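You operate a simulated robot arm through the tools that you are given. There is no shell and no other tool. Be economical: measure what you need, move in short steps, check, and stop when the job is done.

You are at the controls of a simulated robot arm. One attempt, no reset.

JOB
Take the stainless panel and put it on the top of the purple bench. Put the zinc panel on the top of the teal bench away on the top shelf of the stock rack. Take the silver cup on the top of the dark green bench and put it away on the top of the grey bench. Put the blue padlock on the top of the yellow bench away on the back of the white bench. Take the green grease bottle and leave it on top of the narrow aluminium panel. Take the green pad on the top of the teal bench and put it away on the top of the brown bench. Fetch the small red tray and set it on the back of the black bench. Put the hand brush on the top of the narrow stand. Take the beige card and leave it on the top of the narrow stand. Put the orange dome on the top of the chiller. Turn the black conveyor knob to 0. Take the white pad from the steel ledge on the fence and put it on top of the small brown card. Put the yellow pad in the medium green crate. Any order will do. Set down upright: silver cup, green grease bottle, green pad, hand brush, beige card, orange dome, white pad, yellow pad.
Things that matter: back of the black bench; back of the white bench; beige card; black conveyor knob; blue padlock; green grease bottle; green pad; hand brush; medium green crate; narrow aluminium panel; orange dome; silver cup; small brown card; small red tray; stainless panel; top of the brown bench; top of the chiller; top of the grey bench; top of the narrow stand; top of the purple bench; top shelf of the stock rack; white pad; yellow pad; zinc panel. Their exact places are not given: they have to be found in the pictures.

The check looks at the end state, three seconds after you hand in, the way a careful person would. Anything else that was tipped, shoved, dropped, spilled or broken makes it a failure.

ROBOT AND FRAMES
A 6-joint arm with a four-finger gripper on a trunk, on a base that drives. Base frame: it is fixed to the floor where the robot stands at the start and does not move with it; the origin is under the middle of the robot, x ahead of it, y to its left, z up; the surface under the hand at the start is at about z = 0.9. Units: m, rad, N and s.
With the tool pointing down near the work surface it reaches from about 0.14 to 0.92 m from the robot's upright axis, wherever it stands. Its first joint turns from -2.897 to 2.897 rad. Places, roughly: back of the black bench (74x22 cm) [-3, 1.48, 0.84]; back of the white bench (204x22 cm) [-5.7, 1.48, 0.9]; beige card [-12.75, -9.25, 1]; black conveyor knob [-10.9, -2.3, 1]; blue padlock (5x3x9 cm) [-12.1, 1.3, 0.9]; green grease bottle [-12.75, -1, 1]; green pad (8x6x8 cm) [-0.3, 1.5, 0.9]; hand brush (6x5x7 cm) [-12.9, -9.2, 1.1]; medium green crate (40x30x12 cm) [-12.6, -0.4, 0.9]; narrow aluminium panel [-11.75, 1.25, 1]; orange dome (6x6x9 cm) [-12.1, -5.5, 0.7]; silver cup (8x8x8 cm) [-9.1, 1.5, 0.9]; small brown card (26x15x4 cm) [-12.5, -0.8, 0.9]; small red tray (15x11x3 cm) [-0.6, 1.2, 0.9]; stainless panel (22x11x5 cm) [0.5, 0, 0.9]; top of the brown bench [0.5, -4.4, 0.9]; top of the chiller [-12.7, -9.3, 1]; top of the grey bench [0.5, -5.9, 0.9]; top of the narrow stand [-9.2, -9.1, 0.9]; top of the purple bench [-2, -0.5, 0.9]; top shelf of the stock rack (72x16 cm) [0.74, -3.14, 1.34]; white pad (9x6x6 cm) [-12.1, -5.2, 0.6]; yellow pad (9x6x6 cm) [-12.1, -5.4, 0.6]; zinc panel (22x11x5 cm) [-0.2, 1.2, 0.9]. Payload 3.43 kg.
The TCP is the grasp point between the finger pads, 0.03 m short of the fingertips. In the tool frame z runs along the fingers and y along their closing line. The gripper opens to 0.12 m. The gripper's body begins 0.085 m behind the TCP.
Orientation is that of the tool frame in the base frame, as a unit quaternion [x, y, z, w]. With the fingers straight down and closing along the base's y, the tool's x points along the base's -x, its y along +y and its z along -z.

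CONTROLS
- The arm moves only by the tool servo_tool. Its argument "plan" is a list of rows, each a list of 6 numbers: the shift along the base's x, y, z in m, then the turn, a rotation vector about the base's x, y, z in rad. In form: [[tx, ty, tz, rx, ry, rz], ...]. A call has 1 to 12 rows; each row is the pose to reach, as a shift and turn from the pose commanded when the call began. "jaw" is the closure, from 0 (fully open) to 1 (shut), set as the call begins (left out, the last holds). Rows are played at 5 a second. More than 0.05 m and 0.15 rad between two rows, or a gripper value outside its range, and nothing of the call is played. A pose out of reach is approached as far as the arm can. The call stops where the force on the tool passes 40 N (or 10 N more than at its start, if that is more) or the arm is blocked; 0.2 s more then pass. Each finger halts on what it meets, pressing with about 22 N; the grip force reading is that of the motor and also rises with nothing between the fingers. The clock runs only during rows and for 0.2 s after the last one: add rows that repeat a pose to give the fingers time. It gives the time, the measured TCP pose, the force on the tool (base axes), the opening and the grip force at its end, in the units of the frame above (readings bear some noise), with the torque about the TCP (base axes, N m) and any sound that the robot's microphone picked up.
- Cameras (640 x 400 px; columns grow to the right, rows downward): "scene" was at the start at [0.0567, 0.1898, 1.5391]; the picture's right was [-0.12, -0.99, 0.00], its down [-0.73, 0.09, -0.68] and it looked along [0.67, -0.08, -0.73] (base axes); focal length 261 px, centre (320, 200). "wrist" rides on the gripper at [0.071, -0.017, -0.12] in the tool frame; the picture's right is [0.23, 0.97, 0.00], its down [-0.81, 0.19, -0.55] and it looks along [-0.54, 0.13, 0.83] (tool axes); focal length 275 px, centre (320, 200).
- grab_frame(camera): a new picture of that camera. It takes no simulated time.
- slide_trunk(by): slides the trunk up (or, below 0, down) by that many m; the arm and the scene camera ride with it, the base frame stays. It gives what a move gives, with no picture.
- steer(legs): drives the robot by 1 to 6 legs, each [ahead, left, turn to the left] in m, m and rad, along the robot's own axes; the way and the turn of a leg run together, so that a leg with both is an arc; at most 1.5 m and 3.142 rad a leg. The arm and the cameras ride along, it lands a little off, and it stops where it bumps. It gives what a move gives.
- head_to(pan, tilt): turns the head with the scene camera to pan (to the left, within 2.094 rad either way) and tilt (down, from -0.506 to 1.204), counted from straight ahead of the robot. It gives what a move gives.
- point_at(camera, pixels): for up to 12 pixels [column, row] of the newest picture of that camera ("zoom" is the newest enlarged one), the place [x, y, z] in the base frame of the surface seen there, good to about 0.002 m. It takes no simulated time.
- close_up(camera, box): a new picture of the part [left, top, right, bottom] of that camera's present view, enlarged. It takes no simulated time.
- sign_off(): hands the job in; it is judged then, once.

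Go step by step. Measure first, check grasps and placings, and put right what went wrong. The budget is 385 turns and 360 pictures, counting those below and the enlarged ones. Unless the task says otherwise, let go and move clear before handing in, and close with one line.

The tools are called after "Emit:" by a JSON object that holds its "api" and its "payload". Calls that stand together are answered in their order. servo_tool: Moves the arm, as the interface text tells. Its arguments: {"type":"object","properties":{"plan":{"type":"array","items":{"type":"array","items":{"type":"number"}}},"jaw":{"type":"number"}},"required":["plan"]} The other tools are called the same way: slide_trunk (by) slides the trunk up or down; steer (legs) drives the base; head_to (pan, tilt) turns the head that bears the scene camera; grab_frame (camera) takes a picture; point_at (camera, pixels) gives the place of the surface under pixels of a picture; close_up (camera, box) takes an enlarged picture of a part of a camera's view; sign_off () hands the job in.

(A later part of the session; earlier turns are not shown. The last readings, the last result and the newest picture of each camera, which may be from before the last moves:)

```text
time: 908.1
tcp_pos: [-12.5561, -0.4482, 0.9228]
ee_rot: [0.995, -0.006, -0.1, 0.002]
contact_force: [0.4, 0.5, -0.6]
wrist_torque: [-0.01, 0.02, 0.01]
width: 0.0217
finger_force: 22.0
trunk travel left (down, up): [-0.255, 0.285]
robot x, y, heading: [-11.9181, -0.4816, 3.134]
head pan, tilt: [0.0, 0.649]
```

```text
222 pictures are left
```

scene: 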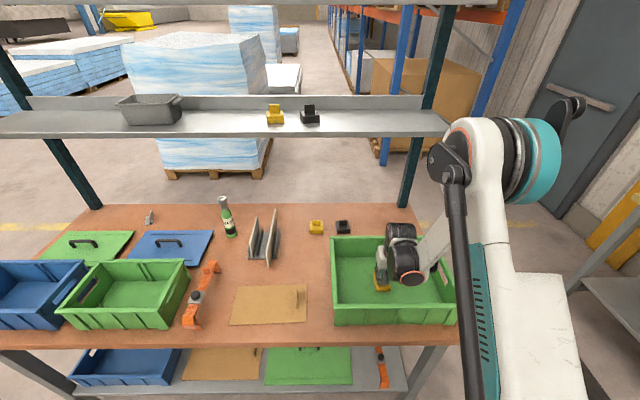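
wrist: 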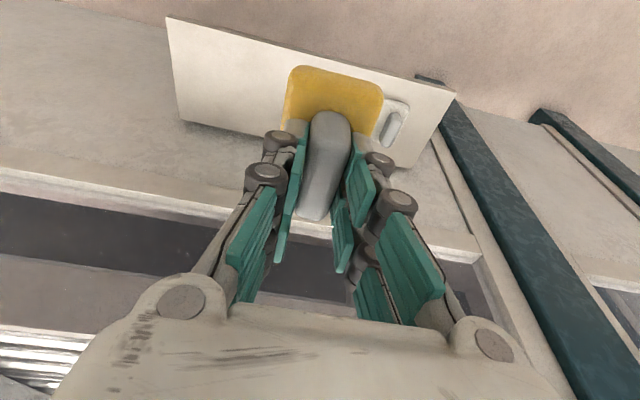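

Emit:
{"api": "servo_tool", "payload": {"plan": [[0, 0, -0.002, 0, 0, 0], [0, 0, -0.003, 0, 0, 0]]}}

Emit:
{"api": "servo_tool", "payload": {"plan": [[0, 0, 0, 0, 0, 0], [0, 0, 0, 0, 0, 0], [0.006, 0, 0.03, 0, 0, 0], [0.015, 0, 0.075, 0, 0, 0], [0.024, 0, 0.12, 0, 0, 0], [0.033, 0, 0.165, 0, 0, 0], [0.05, 0, 0.205, 0, 0.06, 0], [0.07, 0, 0.245, 0, 0.13, 0], [0.1, 0, 0.275, 0, 0.2, 0]], "jaw": 0.5}}

Emit:
{"api": "grab_frame", "payload": {"camera": "scene"}}

```text
time: 908.7
tcp_pos: [-12.5554, -0.4488, 0.9222]
ee_rot: [0.995, -0.005, -0.1, 0.002]
contact_force: [-0.8, -0.3, 13.2]
wrist_torque: [0.05, -0.06, 0.04]
width: 0.0217
finger_force: 22.1
trunk travel left (down, up): [-0.255, 0.285]
robot x, y, heading: [-11.9161, -0.4808, 3.13]
head pan, tilt: [0.0, 0.649]
```

```text
time: 910.7
tcp_pos: [-12.4537, -0.4471, 1.1965]
ee_rot: [0.98, -0.006, -0.199, 0.003]
contact_force: [0.9, -0.2, 0.2]
wrist_torque: [0.03, 0.03, -0.03]
width: 0.0599
finger_force: 0.0
trunk travel left (down, up): [-0.255, 0.285]
robot x, y, heading: [-11.9166, -0.4796, 3.133]
head pan, tilt: [0.0, 0.649]
```

```text
221 pictures are left
```

scene: 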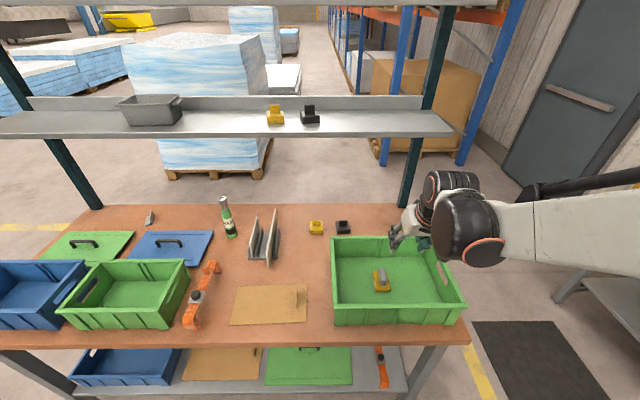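

The yellow pad sits upright in the crate. I'll straighten the tool and sidestep left for the green bottle.

Emit:
{"api": "servo_tool", "payload": {"plan": [[0.02, 0, 0.02, 0, -0.13, 0], [0.04, 0, 0.04, 0, -0.26, 0], [0.04, 0, 0.04, 0, -0.4, 0]], "jaw": 0.3}}

Emit:
{"api": "steer", "payload": {"legs": [[0.0, 0.57, 0.005]]}}

Emit:
{"api": "close_up", "payload": {"camera": "scene", "box": [240, 160, 480, 320]}}

```text
time: 911.5
tcp_pos: [-12.4171, -0.4463, 1.2369]
ee_rot: [1.0, -0.007, 0.001, 0.002]
contact_force: [-0.8, -0.3, 0.6]
wrist_torque: [-0.02, -0.05, 0.0]
width: 0.0839
finger_force: 0.1
trunk travel left (down, up): [-0.255, 0.285]
robot x, y, heading: [-11.9181, -0.4811, 3.131]
head pan, tilt: [0.0, 0.649]
```

```text
time: 914.8
tcp_pos: [-12.4221, -1.0126, 1.237]
ee_rot: [1.0, -0.006, 0.0, 0.002]
contact_force: [-0.8, 0.5, -0.1]
wrist_torque: [0.02, 0.02, -0.01]
width: 0.084
finger_force: 0.0
trunk travel left (down, up): [-0.255, 0.285]
robot x, y, heading: [-11.9216, -1.047, 3.13]
head pan, tilt: [0.0, 0.649]
```

```text
2.50 times, centred on (360, 240) of scene
```

zoom: 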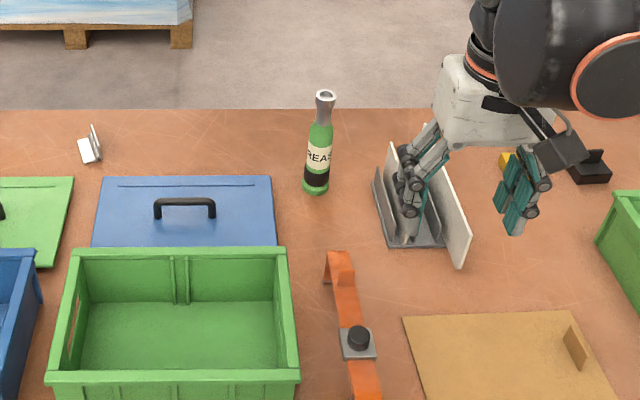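

Emit:
{"api": "point_at", "payload": {"camera": "zoom", "pixels": [[317, 185], [318, 155], [306, 160], [331, 160], [305, 185], [329, 185], [324, 95], [322, 125], [317, 193], [377, 180], [400, 245], [395, 150]]}}

```text
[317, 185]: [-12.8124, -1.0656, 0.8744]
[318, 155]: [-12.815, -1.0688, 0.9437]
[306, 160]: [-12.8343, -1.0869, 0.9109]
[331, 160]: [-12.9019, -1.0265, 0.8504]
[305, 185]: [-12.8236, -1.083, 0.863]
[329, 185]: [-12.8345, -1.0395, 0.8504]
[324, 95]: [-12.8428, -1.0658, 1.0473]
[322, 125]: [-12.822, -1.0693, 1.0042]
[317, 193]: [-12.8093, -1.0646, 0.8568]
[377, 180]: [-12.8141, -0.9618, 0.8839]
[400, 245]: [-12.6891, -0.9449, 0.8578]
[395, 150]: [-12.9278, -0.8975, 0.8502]
```

Bottle: centre (-12.834,-1.066), radius ~2.2 cm, 0.85 to 1.05 high. I'll come 0.12 m closer, then reach in.

Emit:
{"api": "steer", "payload": {"legs": [[0.12, 0, 0.01]]}}

Emit:
{"api": "servo_tool", "payload": {"plan": [[-0.045, -0.01, 0, 0, 0, 0], [-0.09, -0.02, 0, 0, 0, 0], [-0.135, -0.03, 0, 0, 0, 0], [-0.18, -0.04, 0, 0, 0, 0], [-0.22, -0.05, 0, 0, 0, 0], [-0.24, -0.053, -0.03, 0, 0, 0], [-0.24, -0.053, -0.06, 0, 0, 0], [-0.24, -0.053, -0.06, 0, 0, 0]]}}

Emit:
{"api": "grab_frame", "payload": {"camera": "wrist"}}

Emit:
{"api": "grab_frame", "payload": {"camera": "scene"}}

```text
time: 916.0
tcp_pos: [-12.5404, -1.0158, 1.2368]
ee_rot: [1.0, -0.002, 0.0, 0.002]
contact_force: [0.3, -0.7, 0.4]
wrist_torque: [0.01, -0.05, -0.01]
width: 0.0838
finger_force: 0.0
trunk travel left (down, up): [-0.255, 0.285]
robot x, y, heading: [-12.0418, -1.0449, 3.138]
head pan, tilt: [0.0, 0.649]
```

```text
time: 917.2
tcp_pos: [-12.7427, -1.0599, 1.2398]
ee_rot: [1.0, 0.0, 0.008, 0.002]
contact_force: [11.5, 1.6, -3.1]
wrist_torque: [-0.09, 1.13, 0.1]
width: 0.0837
finger_force: 0.1
trunk travel left (down, up): [-0.255, 0.285]
robot x, y, heading: [-12.0376, -1.0405, 3.137]
head pan, tilt: [0.0, 0.649]
stopped in row 5: the force on the tool passed its limit at 117 N (the readings are from after the stop); the commanded pose is now the measured one
```

```text
219 pictures are left
```

wrist: 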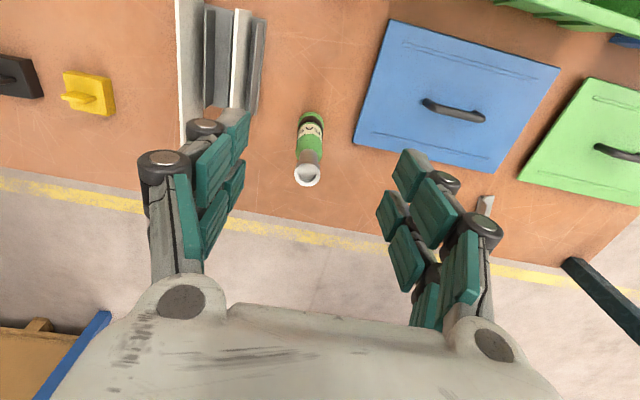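

```text
218 pictures are left
```

scene: 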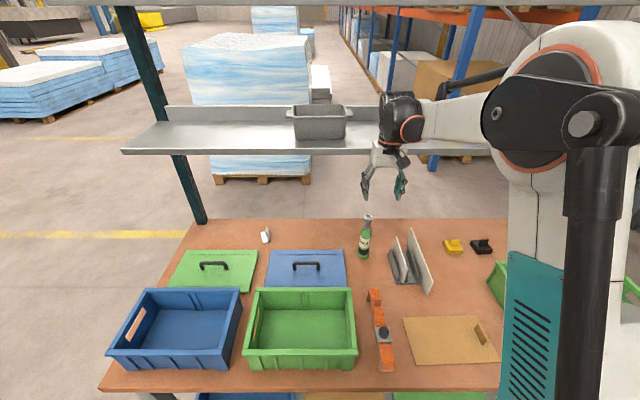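

The wrist met the overhead shelf's edge. I'll draw back, drop to z ≈0.94 in front of the bottle, and slide the open fingers in below the shelf.

Emit:
{"api": "servo_tool", "payload": {"plan": [[0.04, 0, 0, 0, 0, 0], [0.07, 0, 0, 0, 0, 0], [0.07, 0, -0.045, 0, 0, 0], [0.07, 0, -0.09, 0, 0, 0], [0.07, 0, -0.135, 0, 0, 0], [0.07, 0, -0.18, 0, 0, 0], [0.07, -0.003, -0.22, 0, 0, 0], [0.07, -0.007, -0.26, 0, 0, 0], [0.07, -0.007, -0.29, 0, 0, 0], [0.07, -0.007, -0.29, 0, 0, 0]]}}

Emit:
{"api": "grab_frame", "payload": {"camera": "wrist"}}

Emit:
{"api": "grab_frame", "payload": {"camera": "scene"}}

```text
time: 919.4
tcp_pos: [-12.6756, -1.0673, 0.9493]
ee_rot: [1.0, -0.001, 0.008, 0.001]
contact_force: [0.3, 0.8, 0.0]
wrist_torque: [0.0, 0.04, -0.01]
width: 0.0839
finger_force: 0.1
trunk travel left (down, up): [-0.255, 0.285]
robot x, y, heading: [-12.0431, -1.0447, 3.143]
head pan, tilt: [0.0, 0.649]
```

```text
217 pictures are left
```

wrist: 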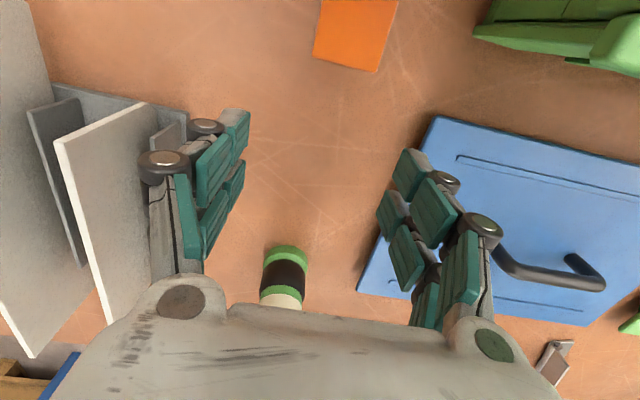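

```text
216 pictures are left
```

scene: 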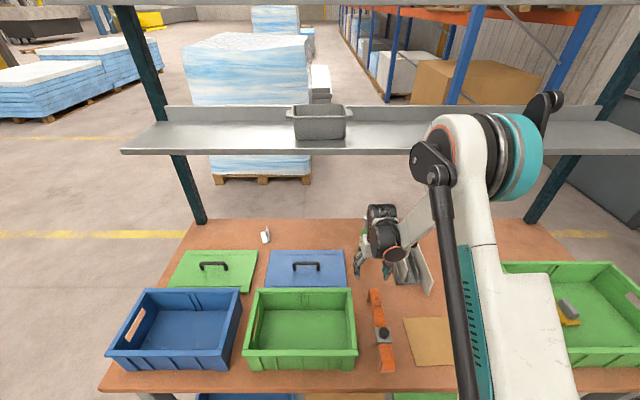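

I need the gripper body above the bottle's 1.05 top, so I'll raise to z 0.985, then slide in 0.158 m.

Emit:
{"api": "servo_tool", "payload": {"plan": [[0, 0, 0.036, 0, 0, 0], [-0.04, 0, 0.036, 0, 0, 0], [-0.08, 0, 0.036, 0, 0, 0], [-0.11, 0, 0.036, 0, 0, 0], [-0.11, 0, 0.036, 0, 0, 0]]}}

Emit:
{"api": "grab_frame", "payload": {"camera": "wrist"}}

```text
time: 920.6
tcp_pos: [-12.7844, -1.0648, 0.9875]
ee_rot: [1.0, -0.001, 0.008, 0.0]
contact_force: [-0.1, -0.4, -0.9]
wrist_torque: [0.0, 0.01, -0.01]
width: 0.0841
finger_force: 0.0
trunk travel left (down, up): [-0.255, 0.285]
robot x, y, heading: [-12.0394, -1.0431, 3.142]
head pan, tilt: [0.0, 0.649]
```

```text
215 pictures are left
```

wrist: 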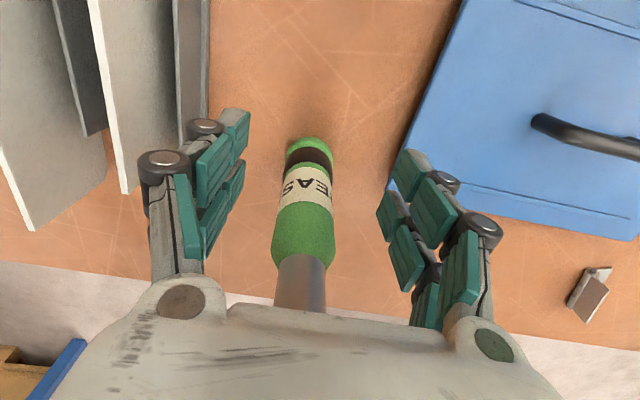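

Emit:
{"api": "servo_tool", "payload": {"plan": [[-0.025, 0, 0, 0, 0, 0], [-0.05, 0, 0, 0, 0, 0], [-0.05, 0, 0, 0, 0, 0]]}}

Emit:
{"api": "servo_tool", "payload": {"plan": [[0, 0, 0, 0, 0, 0], [0, 0, 0, 0, 0, 0], [0, 0, 0, 0, 0, 0], [0, 0, 0.02, 0, 0, 0], [0, 0, 0.03, 0, 0, 0]], "jaw": 1}}

Emit:
{"api": "grab_frame", "payload": {"camera": "wrist"}}

Emit:
{"api": "grab_frame", "payload": {"camera": "scene"}}

```text
time: 921.4
tcp_pos: [-12.8364, -1.0659, 0.9874]
ee_rot: [1.0, -0.001, 0.008, 0.002]
contact_force: [-0.4, -0.5, 0.5]
wrist_torque: [0.01, -0.03, -0.02]
width: 0.0841
finger_force: 0.0
trunk travel left (down, up): [-0.255, 0.285]
robot x, y, heading: [-12.0404, -1.0428, 3.14]
head pan, tilt: [0.0, 0.649]
```

```text
time: 922.6
tcp_pos: [-12.8336, -1.0665, 1.0143]
ee_rot: [1.0, -0.002, 0.008, 0.001]
contact_force: [0.0, -0.6, -2.3]
wrist_torque: [0.0, -0.01, 0.0]
width: 0.0383
finger_force: 21.7
trunk travel left (down, up): [-0.255, 0.285]
robot x, y, heading: [-12.044, -1.0439, 3.136]
head pan, tilt: [0.0, 0.649]
```

```text
214 pictures are left
```

wrist: 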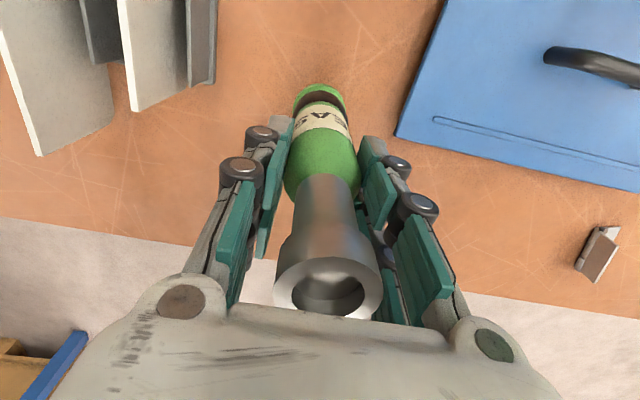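

```text
213 pictures are left
```

scene: 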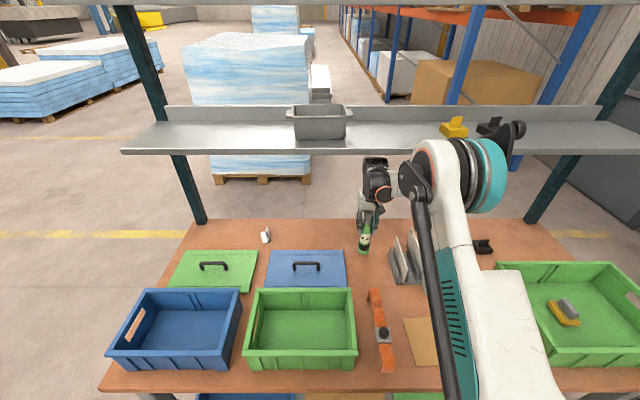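

The bottle is held. Retract level, then raise once clear of the shelf.

Emit:
{"api": "servo_tool", "payload": {"plan": [[0.045, 0, 0.005, 0, 0, 0], [0.09, 0, 0.015, 0, 0, 0], [0.13, 0, 0.03, 0, 0, 0], [0.16, 0, 0.06, 0, 0, 0], [0.19, 0, 0.095, 0, 0, 0], [0.22, 0, 0.13, 0, 0, 0], [0.25, 0, 0.165, 0, 0, 0], [0.29, 0, 0.19, 0, 0, 0], [0.33, 0, 0.21, 0, 0, 0], [0.33, 0, 0.21, 0, 0, 0]]}}

Emit:
{"api": "steer", "payload": {"legs": [[-0.25, 0, 0], [0, -0.9, 0]]}}

Emit:
{"api": "steer", "payload": {"legs": [[0, 0, -1.57]]}}

Emit:
{"api": "head_to", "payload": {"pan": 0.0, "tilt": 0.5}}

Emit:
{"api": "grab_frame", "payload": {"camera": "scene"}}

```text
time: 924.8
tcp_pos: [-12.5006, -1.0677, 1.2247]
ee_rot: [1.0, -0.001, 0.008, 0.0]
contact_force: [-0.2, -0.5, -3.2]
wrist_torque: [0.0, 0.02, 0.01]
width: 0.0382
finger_force: 22.3
trunk travel left (down, up): [-0.255, 0.285]
robot x, y, heading: [-12.0401, -1.0464, 3.139]
head pan, tilt: [0.0, 0.649]
```

```text
time: 930.9
tcp_pos: [-12.2377, -0.1793, 1.2249]
ee_rot: [1.0, -0.009, 0.009, 0.001]
contact_force: [-0.3, -0.3, -3.8]
wrist_torque: [-0.05, 0.02, 0.02]
width: 0.0379
finger_force: 21.9
trunk travel left (down, up): [-0.255, 0.285]
robot x, y, heading: [-11.7754, -0.1676, 3.123]
head pan, tilt: [0.0, 0.649]
```

```text
time: 935.1
tcp_pos: [-11.7852, 0.297, 1.2242]
ee_rot: [-0.694, 0.72, -0.004, -0.007]
contact_force: [0.7, -0.2, -2.5]
wrist_torque: [-0.02, -0.01, -0.02]
width: 0.0384
finger_force: 22.3
trunk travel left (down, up): [-0.255, 0.285]
robot x, y, heading: [-11.7749, -0.1623, 1.532]
head pan, tilt: [0.0, 0.649]
```

```text
time: 935.8
tcp_pos: [-11.7847, 0.2979, 1.225]
ee_rot: [-0.694, 0.72, -0.004, -0.007]
contact_force: [-1.5, -0.1, -3.0]
wrist_torque: [0.02, -0.05, -0.02]
width: 0.0384
finger_force: 21.9
trunk travel left (down, up): [-0.255, 0.285]
robot x, y, heading: [-11.7772, -0.1614, 1.541]
head pan, tilt: [0.0, 0.499]
```

```text
212 pictures are left
```

scene: 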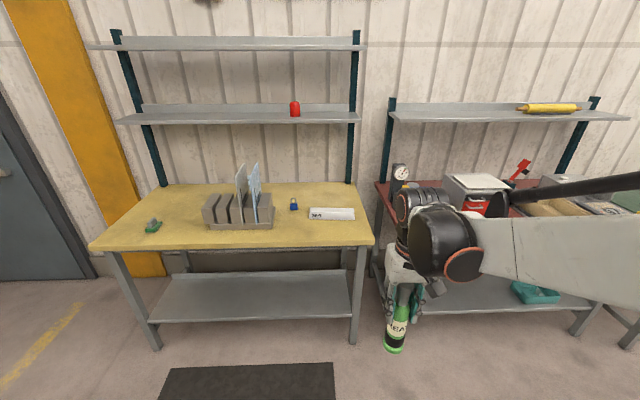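

The yellow bench: blue padlock at (293,204), a pale narrow panel at (331,213). Close look.

Emit:
{"api": "close_up", "payload": {"camera": "scene", "box": [190, 150, 390, 260]}}

Emit:
{"api": "point_at", "payload": {"camera": "zoom", "pixels": [[385, 190], [525, 195], [525, 215], [390, 215], [455, 205], [455, 225], [331, 185], [331, 170], [340, 145], [270, 245], [580, 290], [300, 300]]}}

```text
3.20 times, centred on (290, 205) of scene
```

zoom: 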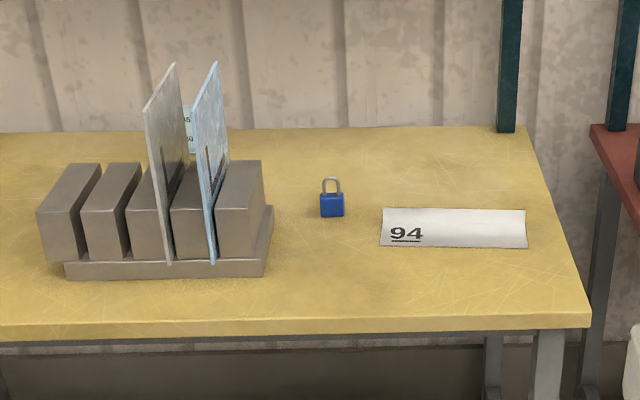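

```text
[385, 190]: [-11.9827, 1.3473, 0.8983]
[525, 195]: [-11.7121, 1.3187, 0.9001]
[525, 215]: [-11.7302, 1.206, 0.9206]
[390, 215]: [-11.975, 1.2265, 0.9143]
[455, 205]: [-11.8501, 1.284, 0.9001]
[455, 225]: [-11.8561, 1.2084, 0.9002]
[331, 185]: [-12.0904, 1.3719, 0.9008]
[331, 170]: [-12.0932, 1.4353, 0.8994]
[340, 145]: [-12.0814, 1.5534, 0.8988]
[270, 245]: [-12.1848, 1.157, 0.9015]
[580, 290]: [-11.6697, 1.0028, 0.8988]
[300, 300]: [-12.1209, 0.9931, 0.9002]
```

Emit:
{"api": "steer", "payload": {"legs": [[0.7, 0.03, 0.03]]}}

Emit:
{"api": "head_to", "payload": {"pan": 0.0, "tilt": 0.75}}

Emit:
{"api": "grab_frame", "payload": {"camera": "scene"}}

```text
time: 939.7
tcp_pos: [-11.8026, 1.0125, 1.2243]
ee_rot: [-0.7, 0.714, -0.004, -0.007]
contact_force: [0.0, 0.2, -2.8]
wrist_torque: [0.02, -0.04, 0.02]
width: 0.0381
finger_force: 22.1
trunk travel left (down, up): [-0.255, 0.285]
robot x, y, heading: [-11.7839, 0.5518, 1.556]
head pan, tilt: [0.0, 0.499]
```

```text
time: 940.5
tcp_pos: [-11.8024, 1.0134, 1.2251]
ee_rot: [-0.701, 0.714, -0.005, -0.007]
contact_force: [-0.3, 0.4, -2.8]
wrist_torque: [0.0, 0.03, -0.02]
width: 0.0383
finger_force: 22.1
trunk travel left (down, up): [-0.255, 0.285]
robot x, y, heading: [-11.7844, 0.5484, 1.55]
head pan, tilt: [0.0, 0.75]
```

```text
210 pictures are left
```

scene: 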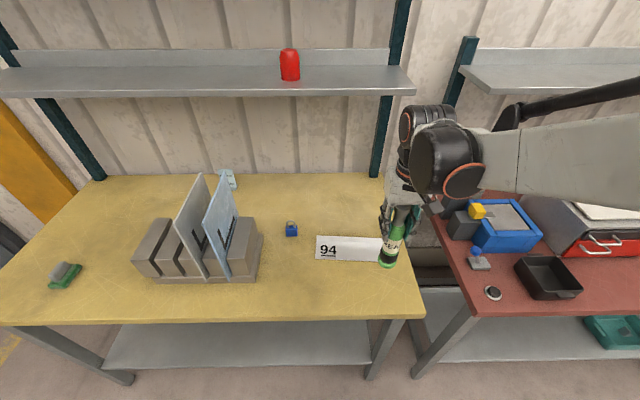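

Emit:
{"api": "close_up", "payload": {"camera": "scene", "box": [270, 205, 430, 305]}}

Emit:
{"api": "point_at", "payload": {"camera": "zoom", "pixels": [[188, 130], [183, 200], [300, 130], [300, 160], [300, 190], [300, 218], [400, 215], [430, 160], [360, 170], [240, 200], [85, 110], [85, 75]]}}

Emit:
{"api": "point_at", "payload": {"camera": "scene", "pixels": [[300, 70], [290, 95], [350, 90], [400, 90], [300, 320], [370, 275], [400, 275]]}}

```text
4.00 times, centred on (350, 255) of scene
```

zoom: 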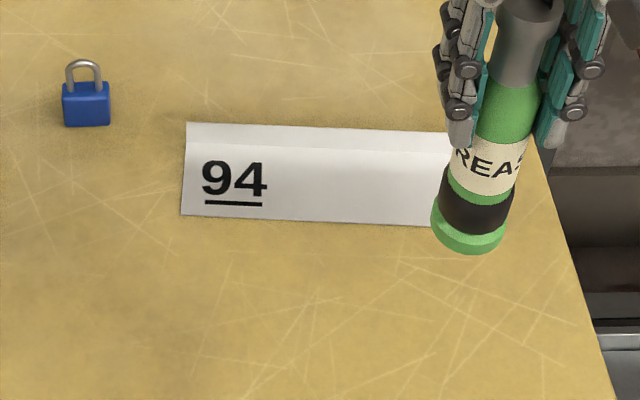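

```text
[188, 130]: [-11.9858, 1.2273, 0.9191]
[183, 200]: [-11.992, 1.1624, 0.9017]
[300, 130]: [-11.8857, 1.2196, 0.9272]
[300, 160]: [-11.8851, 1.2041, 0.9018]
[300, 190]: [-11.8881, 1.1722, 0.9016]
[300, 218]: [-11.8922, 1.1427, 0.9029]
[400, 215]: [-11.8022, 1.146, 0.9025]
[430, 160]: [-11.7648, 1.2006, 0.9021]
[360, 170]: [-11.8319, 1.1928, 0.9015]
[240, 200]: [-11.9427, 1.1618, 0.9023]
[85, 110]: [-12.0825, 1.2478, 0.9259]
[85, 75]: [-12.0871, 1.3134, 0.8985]
```

```text
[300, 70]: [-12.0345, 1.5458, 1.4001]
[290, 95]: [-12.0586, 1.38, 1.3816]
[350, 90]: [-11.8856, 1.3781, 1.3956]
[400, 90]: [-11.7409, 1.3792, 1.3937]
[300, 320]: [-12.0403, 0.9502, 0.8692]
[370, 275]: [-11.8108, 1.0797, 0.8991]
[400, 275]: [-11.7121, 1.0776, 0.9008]
```

The "94" panel is an L: flat part y 1.143 to 1.215, x -11.99 to -11.74, top z 0.902, with a rear flange at y 1.22. I'll put the bottle at (-11.86, 1.176).

Emit:
{"api": "servo_tool", "payload": {"plan": [[-0.015, 0.04, 0, 0, 0, 0], [-0.03, 0.08, 0, 0, 0, 0], [-0.045, 0.12, 0, 0, 0, 0], [-0.058, 0.1625, 0, 0, 0, 0], [-0.058, 0.1625, -0.045, 0, 0, 0], [-0.058, 0.1625, -0.09, 0, 0, 0], [-0.058, 0.1625, -0.135, 0, 0, 0], [-0.058, 0.1625, -0.165, 0, 0, 0], [-0.058, 0.1625, -0.165, 0, 0, 0]]}}

Emit:
{"api": "close_up", "payload": {"camera": "scene", "box": [270, 165, 430, 305]}}

Emit:
{"api": "grab_frame", "payload": {"camera": "wrist"}}

```text
time: 942.5
tcp_pos: [-11.8618, 1.1767, 1.0614]
ee_rot: [-0.701, 0.713, -0.005, -0.006]
contact_force: [-0.1, 0.0, -3.0]
wrist_torque: [0.01, -0.01, -0.01]
width: 0.0379
finger_force: 22.0
trunk travel left (down, up): [-0.255, 0.285]
robot x, y, heading: [-11.7872, 0.5506, 1.551]
head pan, tilt: [0.0, 0.75]
```

```text
2.86 times, centred on (350, 235) of scene
```

zoom: 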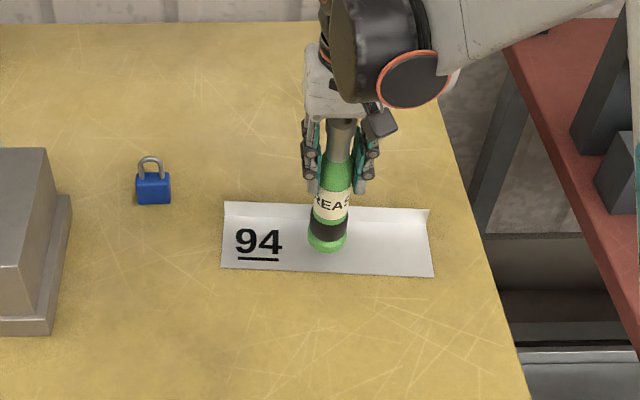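

```text
207 pictures are left
```

wrist: 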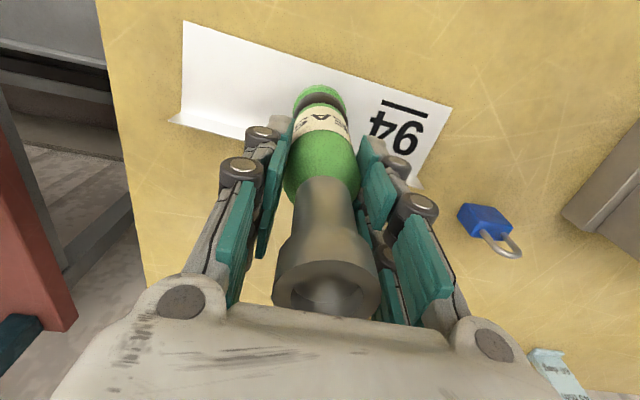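

Emit:
{"api": "servo_tool", "payload": {"plan": [[0, 0, -0.01, 0, 0, 0], [0, 0, -0.018, 0, 0, 0], [0, 0, -0.0215, 0, 0, 0], [0, 0, -0.0225, 0, 0, 0]]}}

```text
time: 943.5
tcp_pos: [-11.8608, 1.1744, 1.0379]
ee_rot: [-0.7, 0.714, -0.005, -0.006]
contact_force: [1.8, 2.1, 18.0]
wrist_torque: [-0.05, -0.13, 0.02]
width: 0.0384
finger_force: 22.4
trunk travel left (down, up): [-0.255, 0.285]
robot x, y, heading: [-11.7862, 0.5546, 1.554]
head pan, tilt: [0.0, 0.75]
```

Contact. Open, rise straight up past the bottle's neck, then back away.

Emit:
{"api": "servo_tool", "payload": {"plan": [[0, 0, 0.0005, 0, 0, 0], [0, 0, 0.0005, 0, 0, 0], [0, 0, 0.0005, 0, 0, 0], [0, 0, 0.03, 0, 0, 0], [0, 0, 0.07, 0, 0, 0], [0, 0, 0.11, 0, 0, 0], [0, -0.04, 0.13, 0, 0, 0], [0, -0.085, 0.14, 0, 0, 0], [0, -0.13, 0.14, 0, 0, 0], [0, -0.17, 0.14, 0, 0, 0]], "jaw": 0.3}}

Emit:
{"api": "grab_frame", "payload": {"camera": "scene"}}

```text
time: 945.7
tcp_pos: [-11.8596, 1.0043, 1.1754]
ee_rot: [-0.7, 0.714, -0.005, -0.006]
contact_force: [0.0, -0.9, 0.0]
wrist_torque: [0.02, 0.01, -0.04]
width: 0.0839
finger_force: 0.1
trunk travel left (down, up): [-0.255, 0.285]
robot x, y, heading: [-11.786, 0.5532, 1.549]
head pan, tilt: [0.0, 0.75]
```

```text
206 pictures are left
```

scene: 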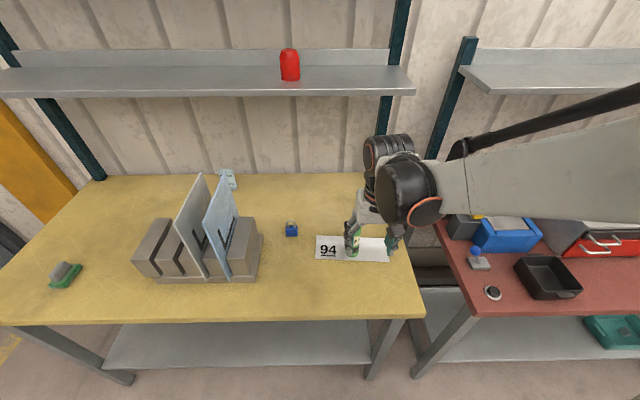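

Now the padlock. I'll sidestep left, check the bottle and measure the padlock.

Emit:
{"api": "steer", "payload": {"legs": [[0, 0.25, 0.02]]}}

Emit:
{"api": "close_up", "payload": {"camera": "scene", "box": [290, 150, 480, 300]}}

Emit:
{"api": "grab_frame", "payload": {"camera": "wrist"}}

```text
time: 947.5
tcp_pos: [-12.1171, 1.0068, 1.1759]
ee_rot: [-0.707, 0.708, -0.004, -0.006]
contact_force: [-0.6, 0.3, 0.2]
wrist_torque: [0.03, -0.01, 0.03]
width: 0.084
finger_force: 0.0
trunk travel left (down, up): [-0.255, 0.285]
robot x, y, heading: [-12.039, 0.5556, 1.565]
head pan, tilt: [0.0, 0.75]
```

```text
2.67 times, centred on (385, 225) of scene
```

zoom: 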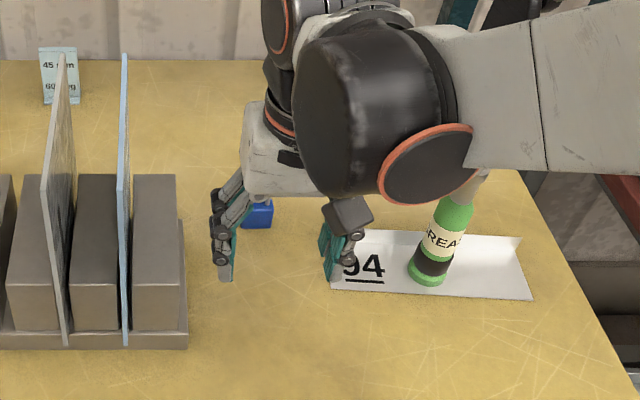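

```text
204 pictures are left
```

wrist: 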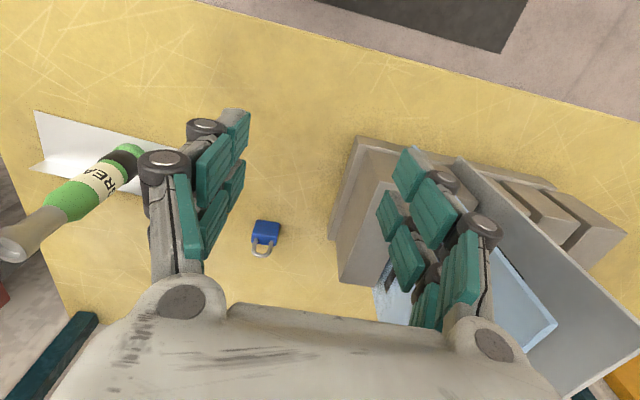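

The bottle stands on the panel. Measuring the padlock in the wrist view.

Emit:
{"api": "close_up", "payload": {"camera": "wrist", "box": [225, 205, 305, 265]}}

Emit:
{"api": "point_at", "payload": {"camera": "zoom", "pixels": [[240, 130], [420, 150], [230, 240], [400, 260], [320, 200], [320, 130], [265, 310], [330, 370], [250, 360], [320, 245]]}}

```text
6.67 times, centred on (265, 235) of wrist
```

zoom: 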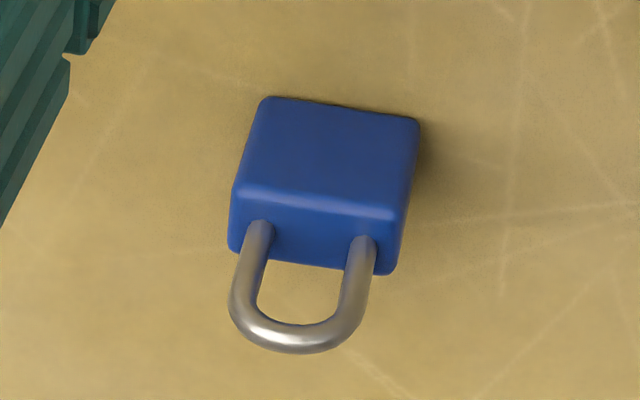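

```text
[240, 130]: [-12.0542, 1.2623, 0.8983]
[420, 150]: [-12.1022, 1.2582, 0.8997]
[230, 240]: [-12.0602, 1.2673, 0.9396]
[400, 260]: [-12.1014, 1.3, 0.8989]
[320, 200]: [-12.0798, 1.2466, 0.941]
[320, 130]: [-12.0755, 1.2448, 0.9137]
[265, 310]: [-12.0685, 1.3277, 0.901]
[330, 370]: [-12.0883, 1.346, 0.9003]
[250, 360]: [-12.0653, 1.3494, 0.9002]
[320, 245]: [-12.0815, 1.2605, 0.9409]
```

Padlock body: x -12.103 to -12.060, y 1.245 to 1.27, top z 0.941. I'll shift right first (plates on the left), lower, move in and descend around it.

Emit:
{"api": "servo_tool", "payload": {"plan": [[0.036, 0, -0.03, 0, 0, 0], [0.036, 0.03, -0.06, 0, 0, 0], [0.036, 0.07, -0.085, 0, 0, 0], [0.036, 0.11, -0.105, 0, 0, 0], [0.036, 0.155, -0.115, 0, 0, 0], [0.036, 0.2, -0.115, 0, 0, 0], [0.036, 0.25, -0.115, 0, 0, 0], [0.036, 0.25, -0.15, 0, 0, 0], [0.036, 0.25, -0.15, 0, 0, 0]]}}

Emit:
{"api": "grab_frame", "payload": {"camera": "wrist"}}

```text
time: 949.5
tcp_pos: [-12.08, 1.2623, 1.0291]
ee_rot: [-0.707, 0.708, -0.005, -0.006]
contact_force: [-0.6, -0.3, 0.4]
wrist_torque: [0.0, -0.01, -0.01]
width: 0.0839
finger_force: 0.1
trunk travel left (down, up): [-0.255, 0.285]
robot x, y, heading: [-12.0354, 0.5549, 1.574]
head pan, tilt: [0.0, 0.75]
```

```text
202 pictures are left
```

wrist: 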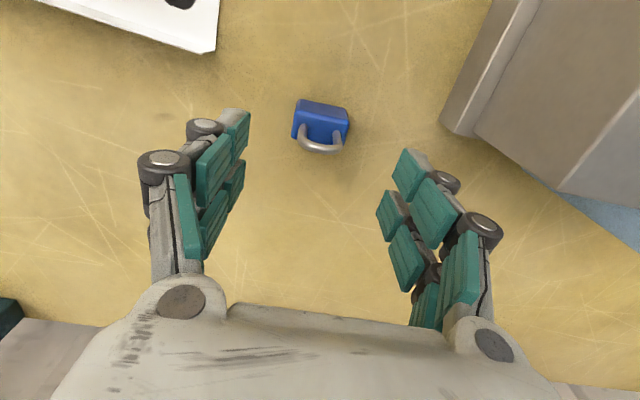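

Emit:
{"api": "servo_tool", "payload": {"plan": [[0, -0.005, -0.04, 0, 0, 0.03], [0, -0.005, -0.075, 0, 0, 0.04], [0, -0.005, -0.092, 0, 0, 0.04], [0, -0.005, -0.092, 0, 0, 0.04]]}}

Emit:
{"api": "servo_tool", "payload": {"plan": [[0, 0, 0, 0, 0, 0], [0, 0, 0, 0, 0, 0], [0, 0, 0, 0, 0, 0], [0, 0, 0.03, 0, 0, 0], [0, 0, 0.07, 0, 0, 0], [0, -0.03, 0.1, 0, 0, 0], [0, -0.07, 0.12, 0, 0, 0], [0, -0.11, 0.14, 0, 0, 0], [0, -0.15, 0.16, 0, 0, 0], [0, -0.19, 0.18, 0, 0, 0], [0, -0.23, 0.2, 0, 0, 0]], "jaw": 1}}

Emit:
{"api": "grab_frame", "payload": {"camera": "wrist"}}

```text
time: 950.5
tcp_pos: [-12.0804, 1.2532, 0.9372]
ee_rot: [0.72, -0.694, 0.004, 0.005]
contact_force: [-0.8, 0.8, -0.4]
wrist_torque: [0.02, 0.0, -0.01]
width: 0.084
finger_force: 0.0
trunk travel left (down, up): [-0.255, 0.285]
robot x, y, heading: [-12.0324, 0.5573, 1.571]
head pan, tilt: [0.0, 0.75]
```

```text
time: 952.9
tcp_pos: [-12.0804, 1.0187, 1.1336]
ee_rot: [0.721, -0.693, 0.005, 0.006]
contact_force: [-0.8, -1.1, -0.9]
wrist_torque: [0.02, 0.0, -0.01]
width: 0.0434
finger_force: 22.0
trunk travel left (down, up): [-0.255, 0.285]
robot x, y, heading: [-12.035, 0.5552, 1.568]
head pan, tilt: [0.0, 0.75]
```

```text
201 pictures are left
```

wrist: 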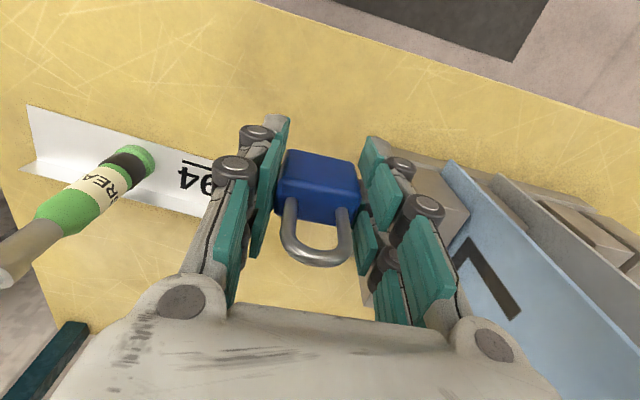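

The padlock is held. I'll back out, turn east and drive along the corridor to the white bench.

Emit:
{"api": "steer", "payload": {"legs": [[-0.22, 0, 0], [0, 0, -1.57], [1.5, 0, 0], [1.5, 0, 0]]}}

```text
time: 972.4
tcp_pos: [-8.576, 0.4185, 1.1328]
ee_rot: [-0.025, 1.0, 0.0, -0.008]
contact_force: [0.7, -0.8, -0.8]
wrist_torque: [0.01, 0.01, -0.01]
width: 0.043
finger_force: 22.1
trunk travel left (down, up): [-0.255, 0.285]
robot x, y, heading: [-9.0418, 0.3669, 0.007]
head pan, tilt: [0.0, 0.75]
```

Emit:
{"api": "steer", "payload": {"legs": [[1.45, 0, -0.02], [1.45, 0, 0], [0, 0, 1.57]]}}

Emit:
{"api": "head_to", "payload": {"pan": 0.0, "tilt": 0.6}}

Emit:
{"api": "grab_frame", "payload": {"camera": "scene"}}

```text
time: 990.5
tcp_pos: [-6.1175, 0.7435, 1.1338]
ee_rot: [-0.701, 0.713, -0.005, -0.007]
contact_force: [0.8, 0.3, -0.4]
wrist_torque: [-0.02, 0.01, 0.01]
width: 0.0434
finger_force: 21.7
trunk travel left (down, up): [-0.255, 0.285]
robot x, y, heading: [-6.1019, 0.2749, 1.516]
head pan, tilt: [0.0, 0.75]
```

```text
time: 991.2
tcp_pos: [-6.1182, 0.7431, 1.1336]
ee_rot: [-0.701, 0.713, -0.005, -0.006]
contact_force: [0.1, -0.2, 0.4]
wrist_torque: [0.01, 0.0, 0.0]
width: 0.043
finger_force: 21.8
trunk travel left (down, up): [-0.255, 0.285]
robot x, y, heading: [-6.0977, 0.2784, 1.509]
head pan, tilt: [0.0, 0.6]
```

```text
200 pictures are left
```

scene: 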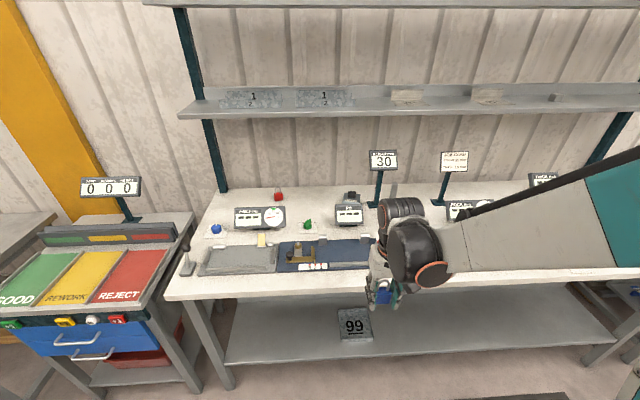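

Emit:
{"api": "close_up", "payload": {"camera": "scene", "box": [190, 140, 410, 280]}}

Emit:
{"api": "point_at", "payload": {"camera": "zoom", "pixels": [[130, 155], [180, 170], [255, 170], [320, 150], [320, 170], [350, 160], [390, 190], [160, 205], [340, 215], [430, 180], [60, 385], [400, 140]]}}

Emit:
{"api": "point_at", "payload": {"camera": "scene", "pixels": [[300, 115], [200, 110], [420, 108], [372, 205], [435, 205], [230, 295]]}}

```text
2.86 times, centred on (300, 210) of scene
```

zoom: 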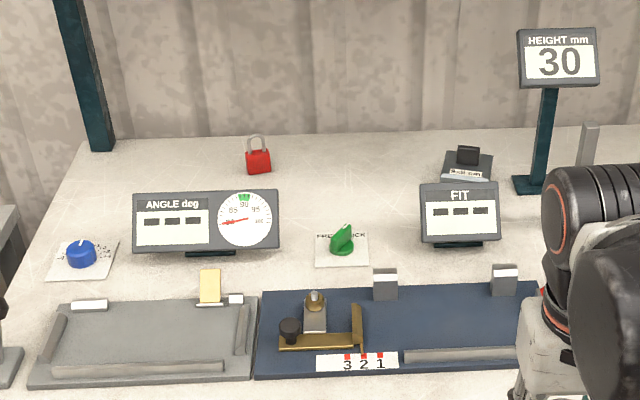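

```text
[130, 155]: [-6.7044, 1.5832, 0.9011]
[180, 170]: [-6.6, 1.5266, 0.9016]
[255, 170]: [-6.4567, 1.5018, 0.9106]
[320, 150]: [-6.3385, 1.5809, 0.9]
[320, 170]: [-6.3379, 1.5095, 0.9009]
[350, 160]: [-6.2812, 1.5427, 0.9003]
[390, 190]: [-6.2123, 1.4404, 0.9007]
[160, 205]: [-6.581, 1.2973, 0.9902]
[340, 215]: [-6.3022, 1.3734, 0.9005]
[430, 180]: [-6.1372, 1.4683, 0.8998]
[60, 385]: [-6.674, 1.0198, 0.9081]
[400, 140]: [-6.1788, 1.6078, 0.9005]
```

```text
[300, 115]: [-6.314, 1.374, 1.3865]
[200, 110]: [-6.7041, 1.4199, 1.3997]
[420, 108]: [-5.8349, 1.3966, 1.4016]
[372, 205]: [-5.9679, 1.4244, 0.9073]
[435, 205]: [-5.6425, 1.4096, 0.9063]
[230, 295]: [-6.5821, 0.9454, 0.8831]
```

Free spot at (-6.28,1.48) on the back strip; shelf overhead at z 1.385 from y 1.374. I'll check heights of the fixtures on the way.

Emit:
{"api": "point_at", "payload": {"camera": "zoom", "pixels": [[343, 228], [315, 295], [290, 322], [385, 272], [335, 245], [425, 190], [277, 195], [465, 155]]}}

Emit:
{"api": "steer", "payload": {"legs": [[0, 0.17, 0.06], [0.33, 0, 0]]}}

```text
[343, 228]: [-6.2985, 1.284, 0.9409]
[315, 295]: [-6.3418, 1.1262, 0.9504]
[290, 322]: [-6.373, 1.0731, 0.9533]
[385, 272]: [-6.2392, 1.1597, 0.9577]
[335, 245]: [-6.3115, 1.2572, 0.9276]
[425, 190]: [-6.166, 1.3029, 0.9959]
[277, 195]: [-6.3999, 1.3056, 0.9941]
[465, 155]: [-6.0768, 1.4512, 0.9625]
```

```text
time: 994.4
tcp_pos: [-6.3172, 1.0805, 1.1327]
ee_rot: [0.723, -0.69, 0.007, 0.007]
contact_force: [-0.7, -0.6, -0.4]
wrist_torque: [-0.03, 0.03, -0.01]
width: 0.0431
finger_force: 22.2
trunk travel left (down, up): [-0.255, 0.285]
robot x, y, heading: [-6.2686, 0.6148, 1.578]
head pan, tilt: [0.0, 0.6]
```

Emit:
{"api": "servo_tool", "payload": {"plan": [[0.012, 0, -0.035, 0, 0, 0], [0.025, 0, -0.07, 0, 0, 0], [0.037, 0.02, -0.098, 0, 0, -0.03], [0.037, 0.065, -0.098, 0, 0, -0.05], [0.037, 0.11, -0.098, 0, 0, -0.05], [0.037, 0.155, -0.098, 0, 0, -0.05], [0.037, 0.2, -0.098, 0, 0, -0.05], [0.037, 0.245, -0.098, 0, 0, -0.05], [0.037, 0.29, -0.098, 0, 0, -0.05], [0.037, 0.335, -0.098, 0, 0, -0.05], [0.037, 0.375, -0.098, 0, 0, -0.05], [0.037, 0.4, -0.098, 0, 0, -0.05]]}}

Emit:
{"api": "grab_frame", "payload": {"camera": "scene"}}

Emit:
{"api": "grab_frame", "payload": {"camera": "wrist"}}

```text
time: 997.0
tcp_pos: [-6.2821, 1.4787, 1.035]
ee_rot: [-0.706, 0.708, -0.005, -0.006]
contact_force: [-0.4, 0.5, -0.7]
wrist_torque: [0.0, -0.01, 0.02]
width: 0.0433
finger_force: 22.1
trunk travel left (down, up): [-0.255, 0.285]
robot x, y, heading: [-6.2698, 0.6149, 1.575]
head pan, tilt: [0.0, 0.6]
```

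```text
198 pictures are left
```

scene: 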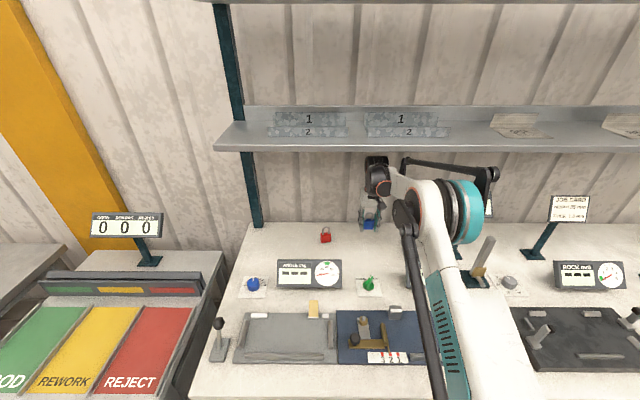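

```text
197 pictures are left
```

wrist: 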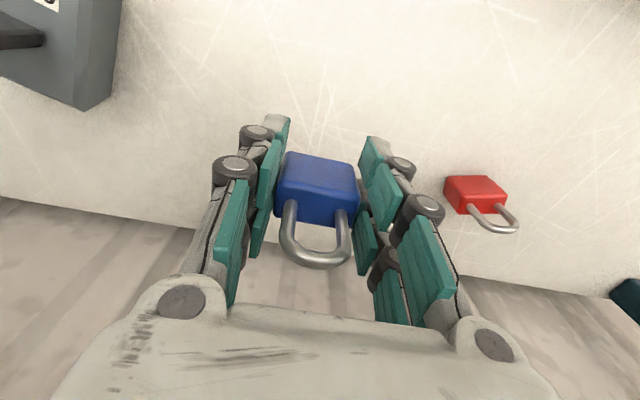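

Emit:
{"api": "servo_tool", "payload": {"plan": [[0, 0, -0.04, 0, 0, 0], [0, 0, -0.075, 0, 0, 0], [0, 0, -0.09, 0, 0, 0], [0, 0, -0.096, 0, 0, 0], [0, 0, -0.099, 0, 0, 0]]}}

```text
time: 998.2
tcp_pos: [-6.2809, 1.4797, 0.9368]
ee_rot: [-0.705, 0.709, -0.005, -0.006]
contact_force: [-1.0, 0.6, 3.9]
wrist_torque: [0.11, 0.06, -0.02]
width: 0.0428
finger_force: 22.0
trunk travel left (down, up): [-0.255, 0.285]
robot x, y, heading: [-6.2701, 0.6168, 1.578]
head pan, tilt: [0.0, 0.6]
```

Emit:
{"api": "servo_tool", "payload": {"plan": [[0, 0, 0, 0, 0, 0], [0, 0, 0, 0, 0, 0], [0, 0, 0.03, 0, 0, 0], [0, 0, 0.07, 0, 0, 0], [0, 0, 0.1, 0, 0, 0], [0, -0.045, 0.1, 0, 0, 0], [0, -0.09, 0.1, 0, 0, 0], [0, -0.135, 0.1, 0, 0, 0], [0, -0.18, 0.1, 0, 0, 0], [0, -0.225, 0.11, 0, 0, 0], [0, -0.27, 0.12, 0, 0, 0], [0, -0.315, 0.13, 0, 0, 0]], "jaw": 0.4}}

Emit:
{"api": "grab_frame", "payload": {"camera": "scene"}}

```text
time: 1000.8
tcp_pos: [-6.2795, 1.1622, 1.064]
ee_rot: [-0.705, 0.709, -0.004, -0.007]
contact_force: [-0.5, -0.3, -0.6]
wrist_torque: [0.04, 0.01, 0.0]
width: 0.0722
finger_force: 0.1
trunk travel left (down, up): [-0.255, 0.285]
robot x, y, heading: [-6.2706, 0.6129, 1.577]
head pan, tilt: [0.0, 0.6]
```

```text
196 pictures are left
```

scene: 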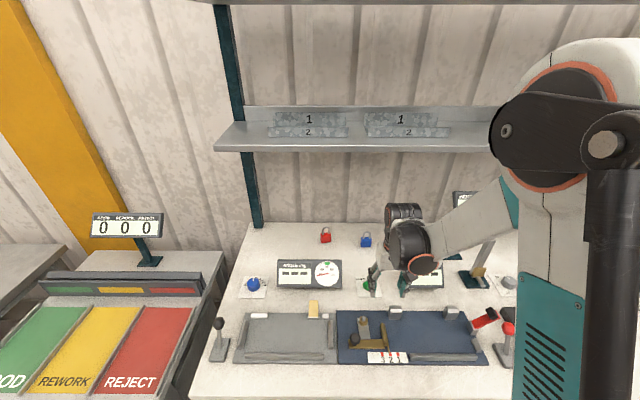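

The padlock stands on the back strip. Next the conveyor knob: I'll retract and drive back west.

Emit:
{"api": "servo_tool", "payload": {"plan": [[0, -0.03, 0.04, 0, 0, 0], [0, -0.06, 0.08, 0, 0, 0], [0, -0.1, 0.11, 0, 0, 0]]}}

Emit:
{"api": "steer", "payload": {"legs": [[-0.27, 0, 0], [0, 0, 1.565], [1.5, 0, 0], [1.5, 0, 0]]}}

```text
time: 1001.6
tcp_pos: [-6.2813, 1.0663, 1.1778]
ee_rot: [-0.706, 0.708, -0.005, -0.006]
contact_force: [-0.5, -0.7, 0.0]
wrist_torque: [0.03, 0.01, -0.01]
width: 0.0722
finger_force: 0.1
trunk travel left (down, up): [-0.255, 0.285]
robot x, y, heading: [-6.2716, 0.6119, 1.582]
head pan, tilt: [0.0, 0.6]
```

```text
time: 1021.2
tcp_pos: [-9.6765, 0.243, 1.1775]
ee_rot: [1.0, 0.025, 0.007, 0.0]
contact_force: [-0.3, 0.2, -0.3]
wrist_torque: [0.02, -0.02, -0.03]
width: 0.072
finger_force: 0.0
trunk travel left (down, up): [-0.255, 0.285]
robot x, y, heading: [-9.2216, 0.2799, -3.08]
head pan, tilt: [0.0, 0.6]
```

Emit:
{"api": "steer", "payload": {"legs": [[1.3, -0.05, -0.062], [1.2, 0, 0], [0, 0, 1.57], [1.1, 0, 0]]}}

Emit:
{"api": "head_to", "payload": {"pan": 0.4, "tilt": 0.5}}

Emit:
{"api": "grab_frame", "payload": {"camera": "scene"}}

```text
time: 1042.6
tcp_pos: [-11.8734, -1.2276, 1.178]
ee_rot: [0.739, 0.673, 0.006, -0.005]
contact_force: [0.1, 1.0, -0.6]
wrist_torque: [0.02, 0.01, 0.03]
width: 0.0718
finger_force: 0.1
trunk travel left (down, up): [-0.255, 0.285]
robot x, y, heading: [-11.8443, -0.7754, -1.655]
head pan, tilt: [0.0, 0.6]
```

```text
time: 1043.5
tcp_pos: [-11.8734, -1.2286, 1.1781]
ee_rot: [0.74, 0.673, 0.006, -0.004]
contact_force: [0.1, -0.3, -0.3]
wrist_torque: [0.0, 0.0, 0.02]
width: 0.0719
finger_force: 0.0
trunk travel left (down, up): [-0.255, 0.285]
robot x, y, heading: [-11.8415, -0.774, -1.656]
head pan, tilt: [0.4, 0.499]
```

```text
195 pictures are left
```

scene: 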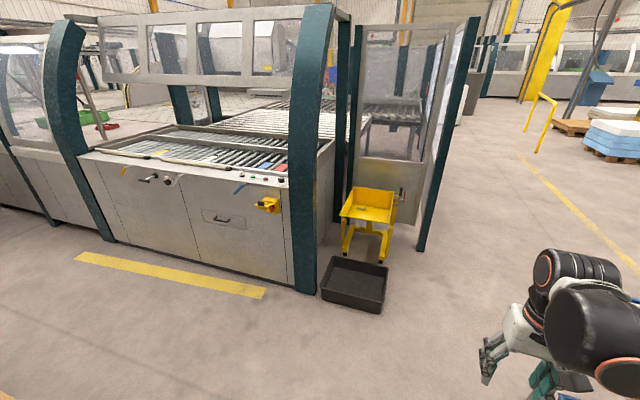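

Emit:
{"api": "close_up", "payload": {"camera": "scene", "box": [90, 130, 320, 290]}}

Emit:
{"api": "point_at", "payload": {"camera": "scene", "pixels": [[167, 180], [250, 178], [268, 205], [293, 285], [80, 160], [275, 172], [275, 192], [320, 300], [150, 178]]}}

```text
2.50 times, centred on (205, 210) of scene
```

zoom: 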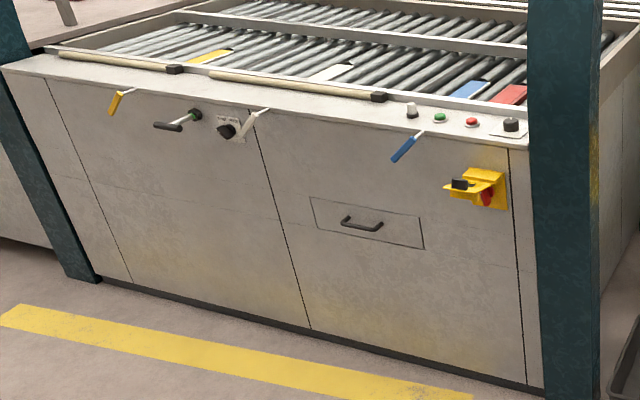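

```text
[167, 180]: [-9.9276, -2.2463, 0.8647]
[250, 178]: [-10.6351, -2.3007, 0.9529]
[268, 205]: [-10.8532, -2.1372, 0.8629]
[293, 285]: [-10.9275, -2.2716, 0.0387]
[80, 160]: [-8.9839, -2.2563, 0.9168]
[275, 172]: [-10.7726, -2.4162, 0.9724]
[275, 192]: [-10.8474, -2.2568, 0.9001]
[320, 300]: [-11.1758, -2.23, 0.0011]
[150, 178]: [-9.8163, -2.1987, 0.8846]
```

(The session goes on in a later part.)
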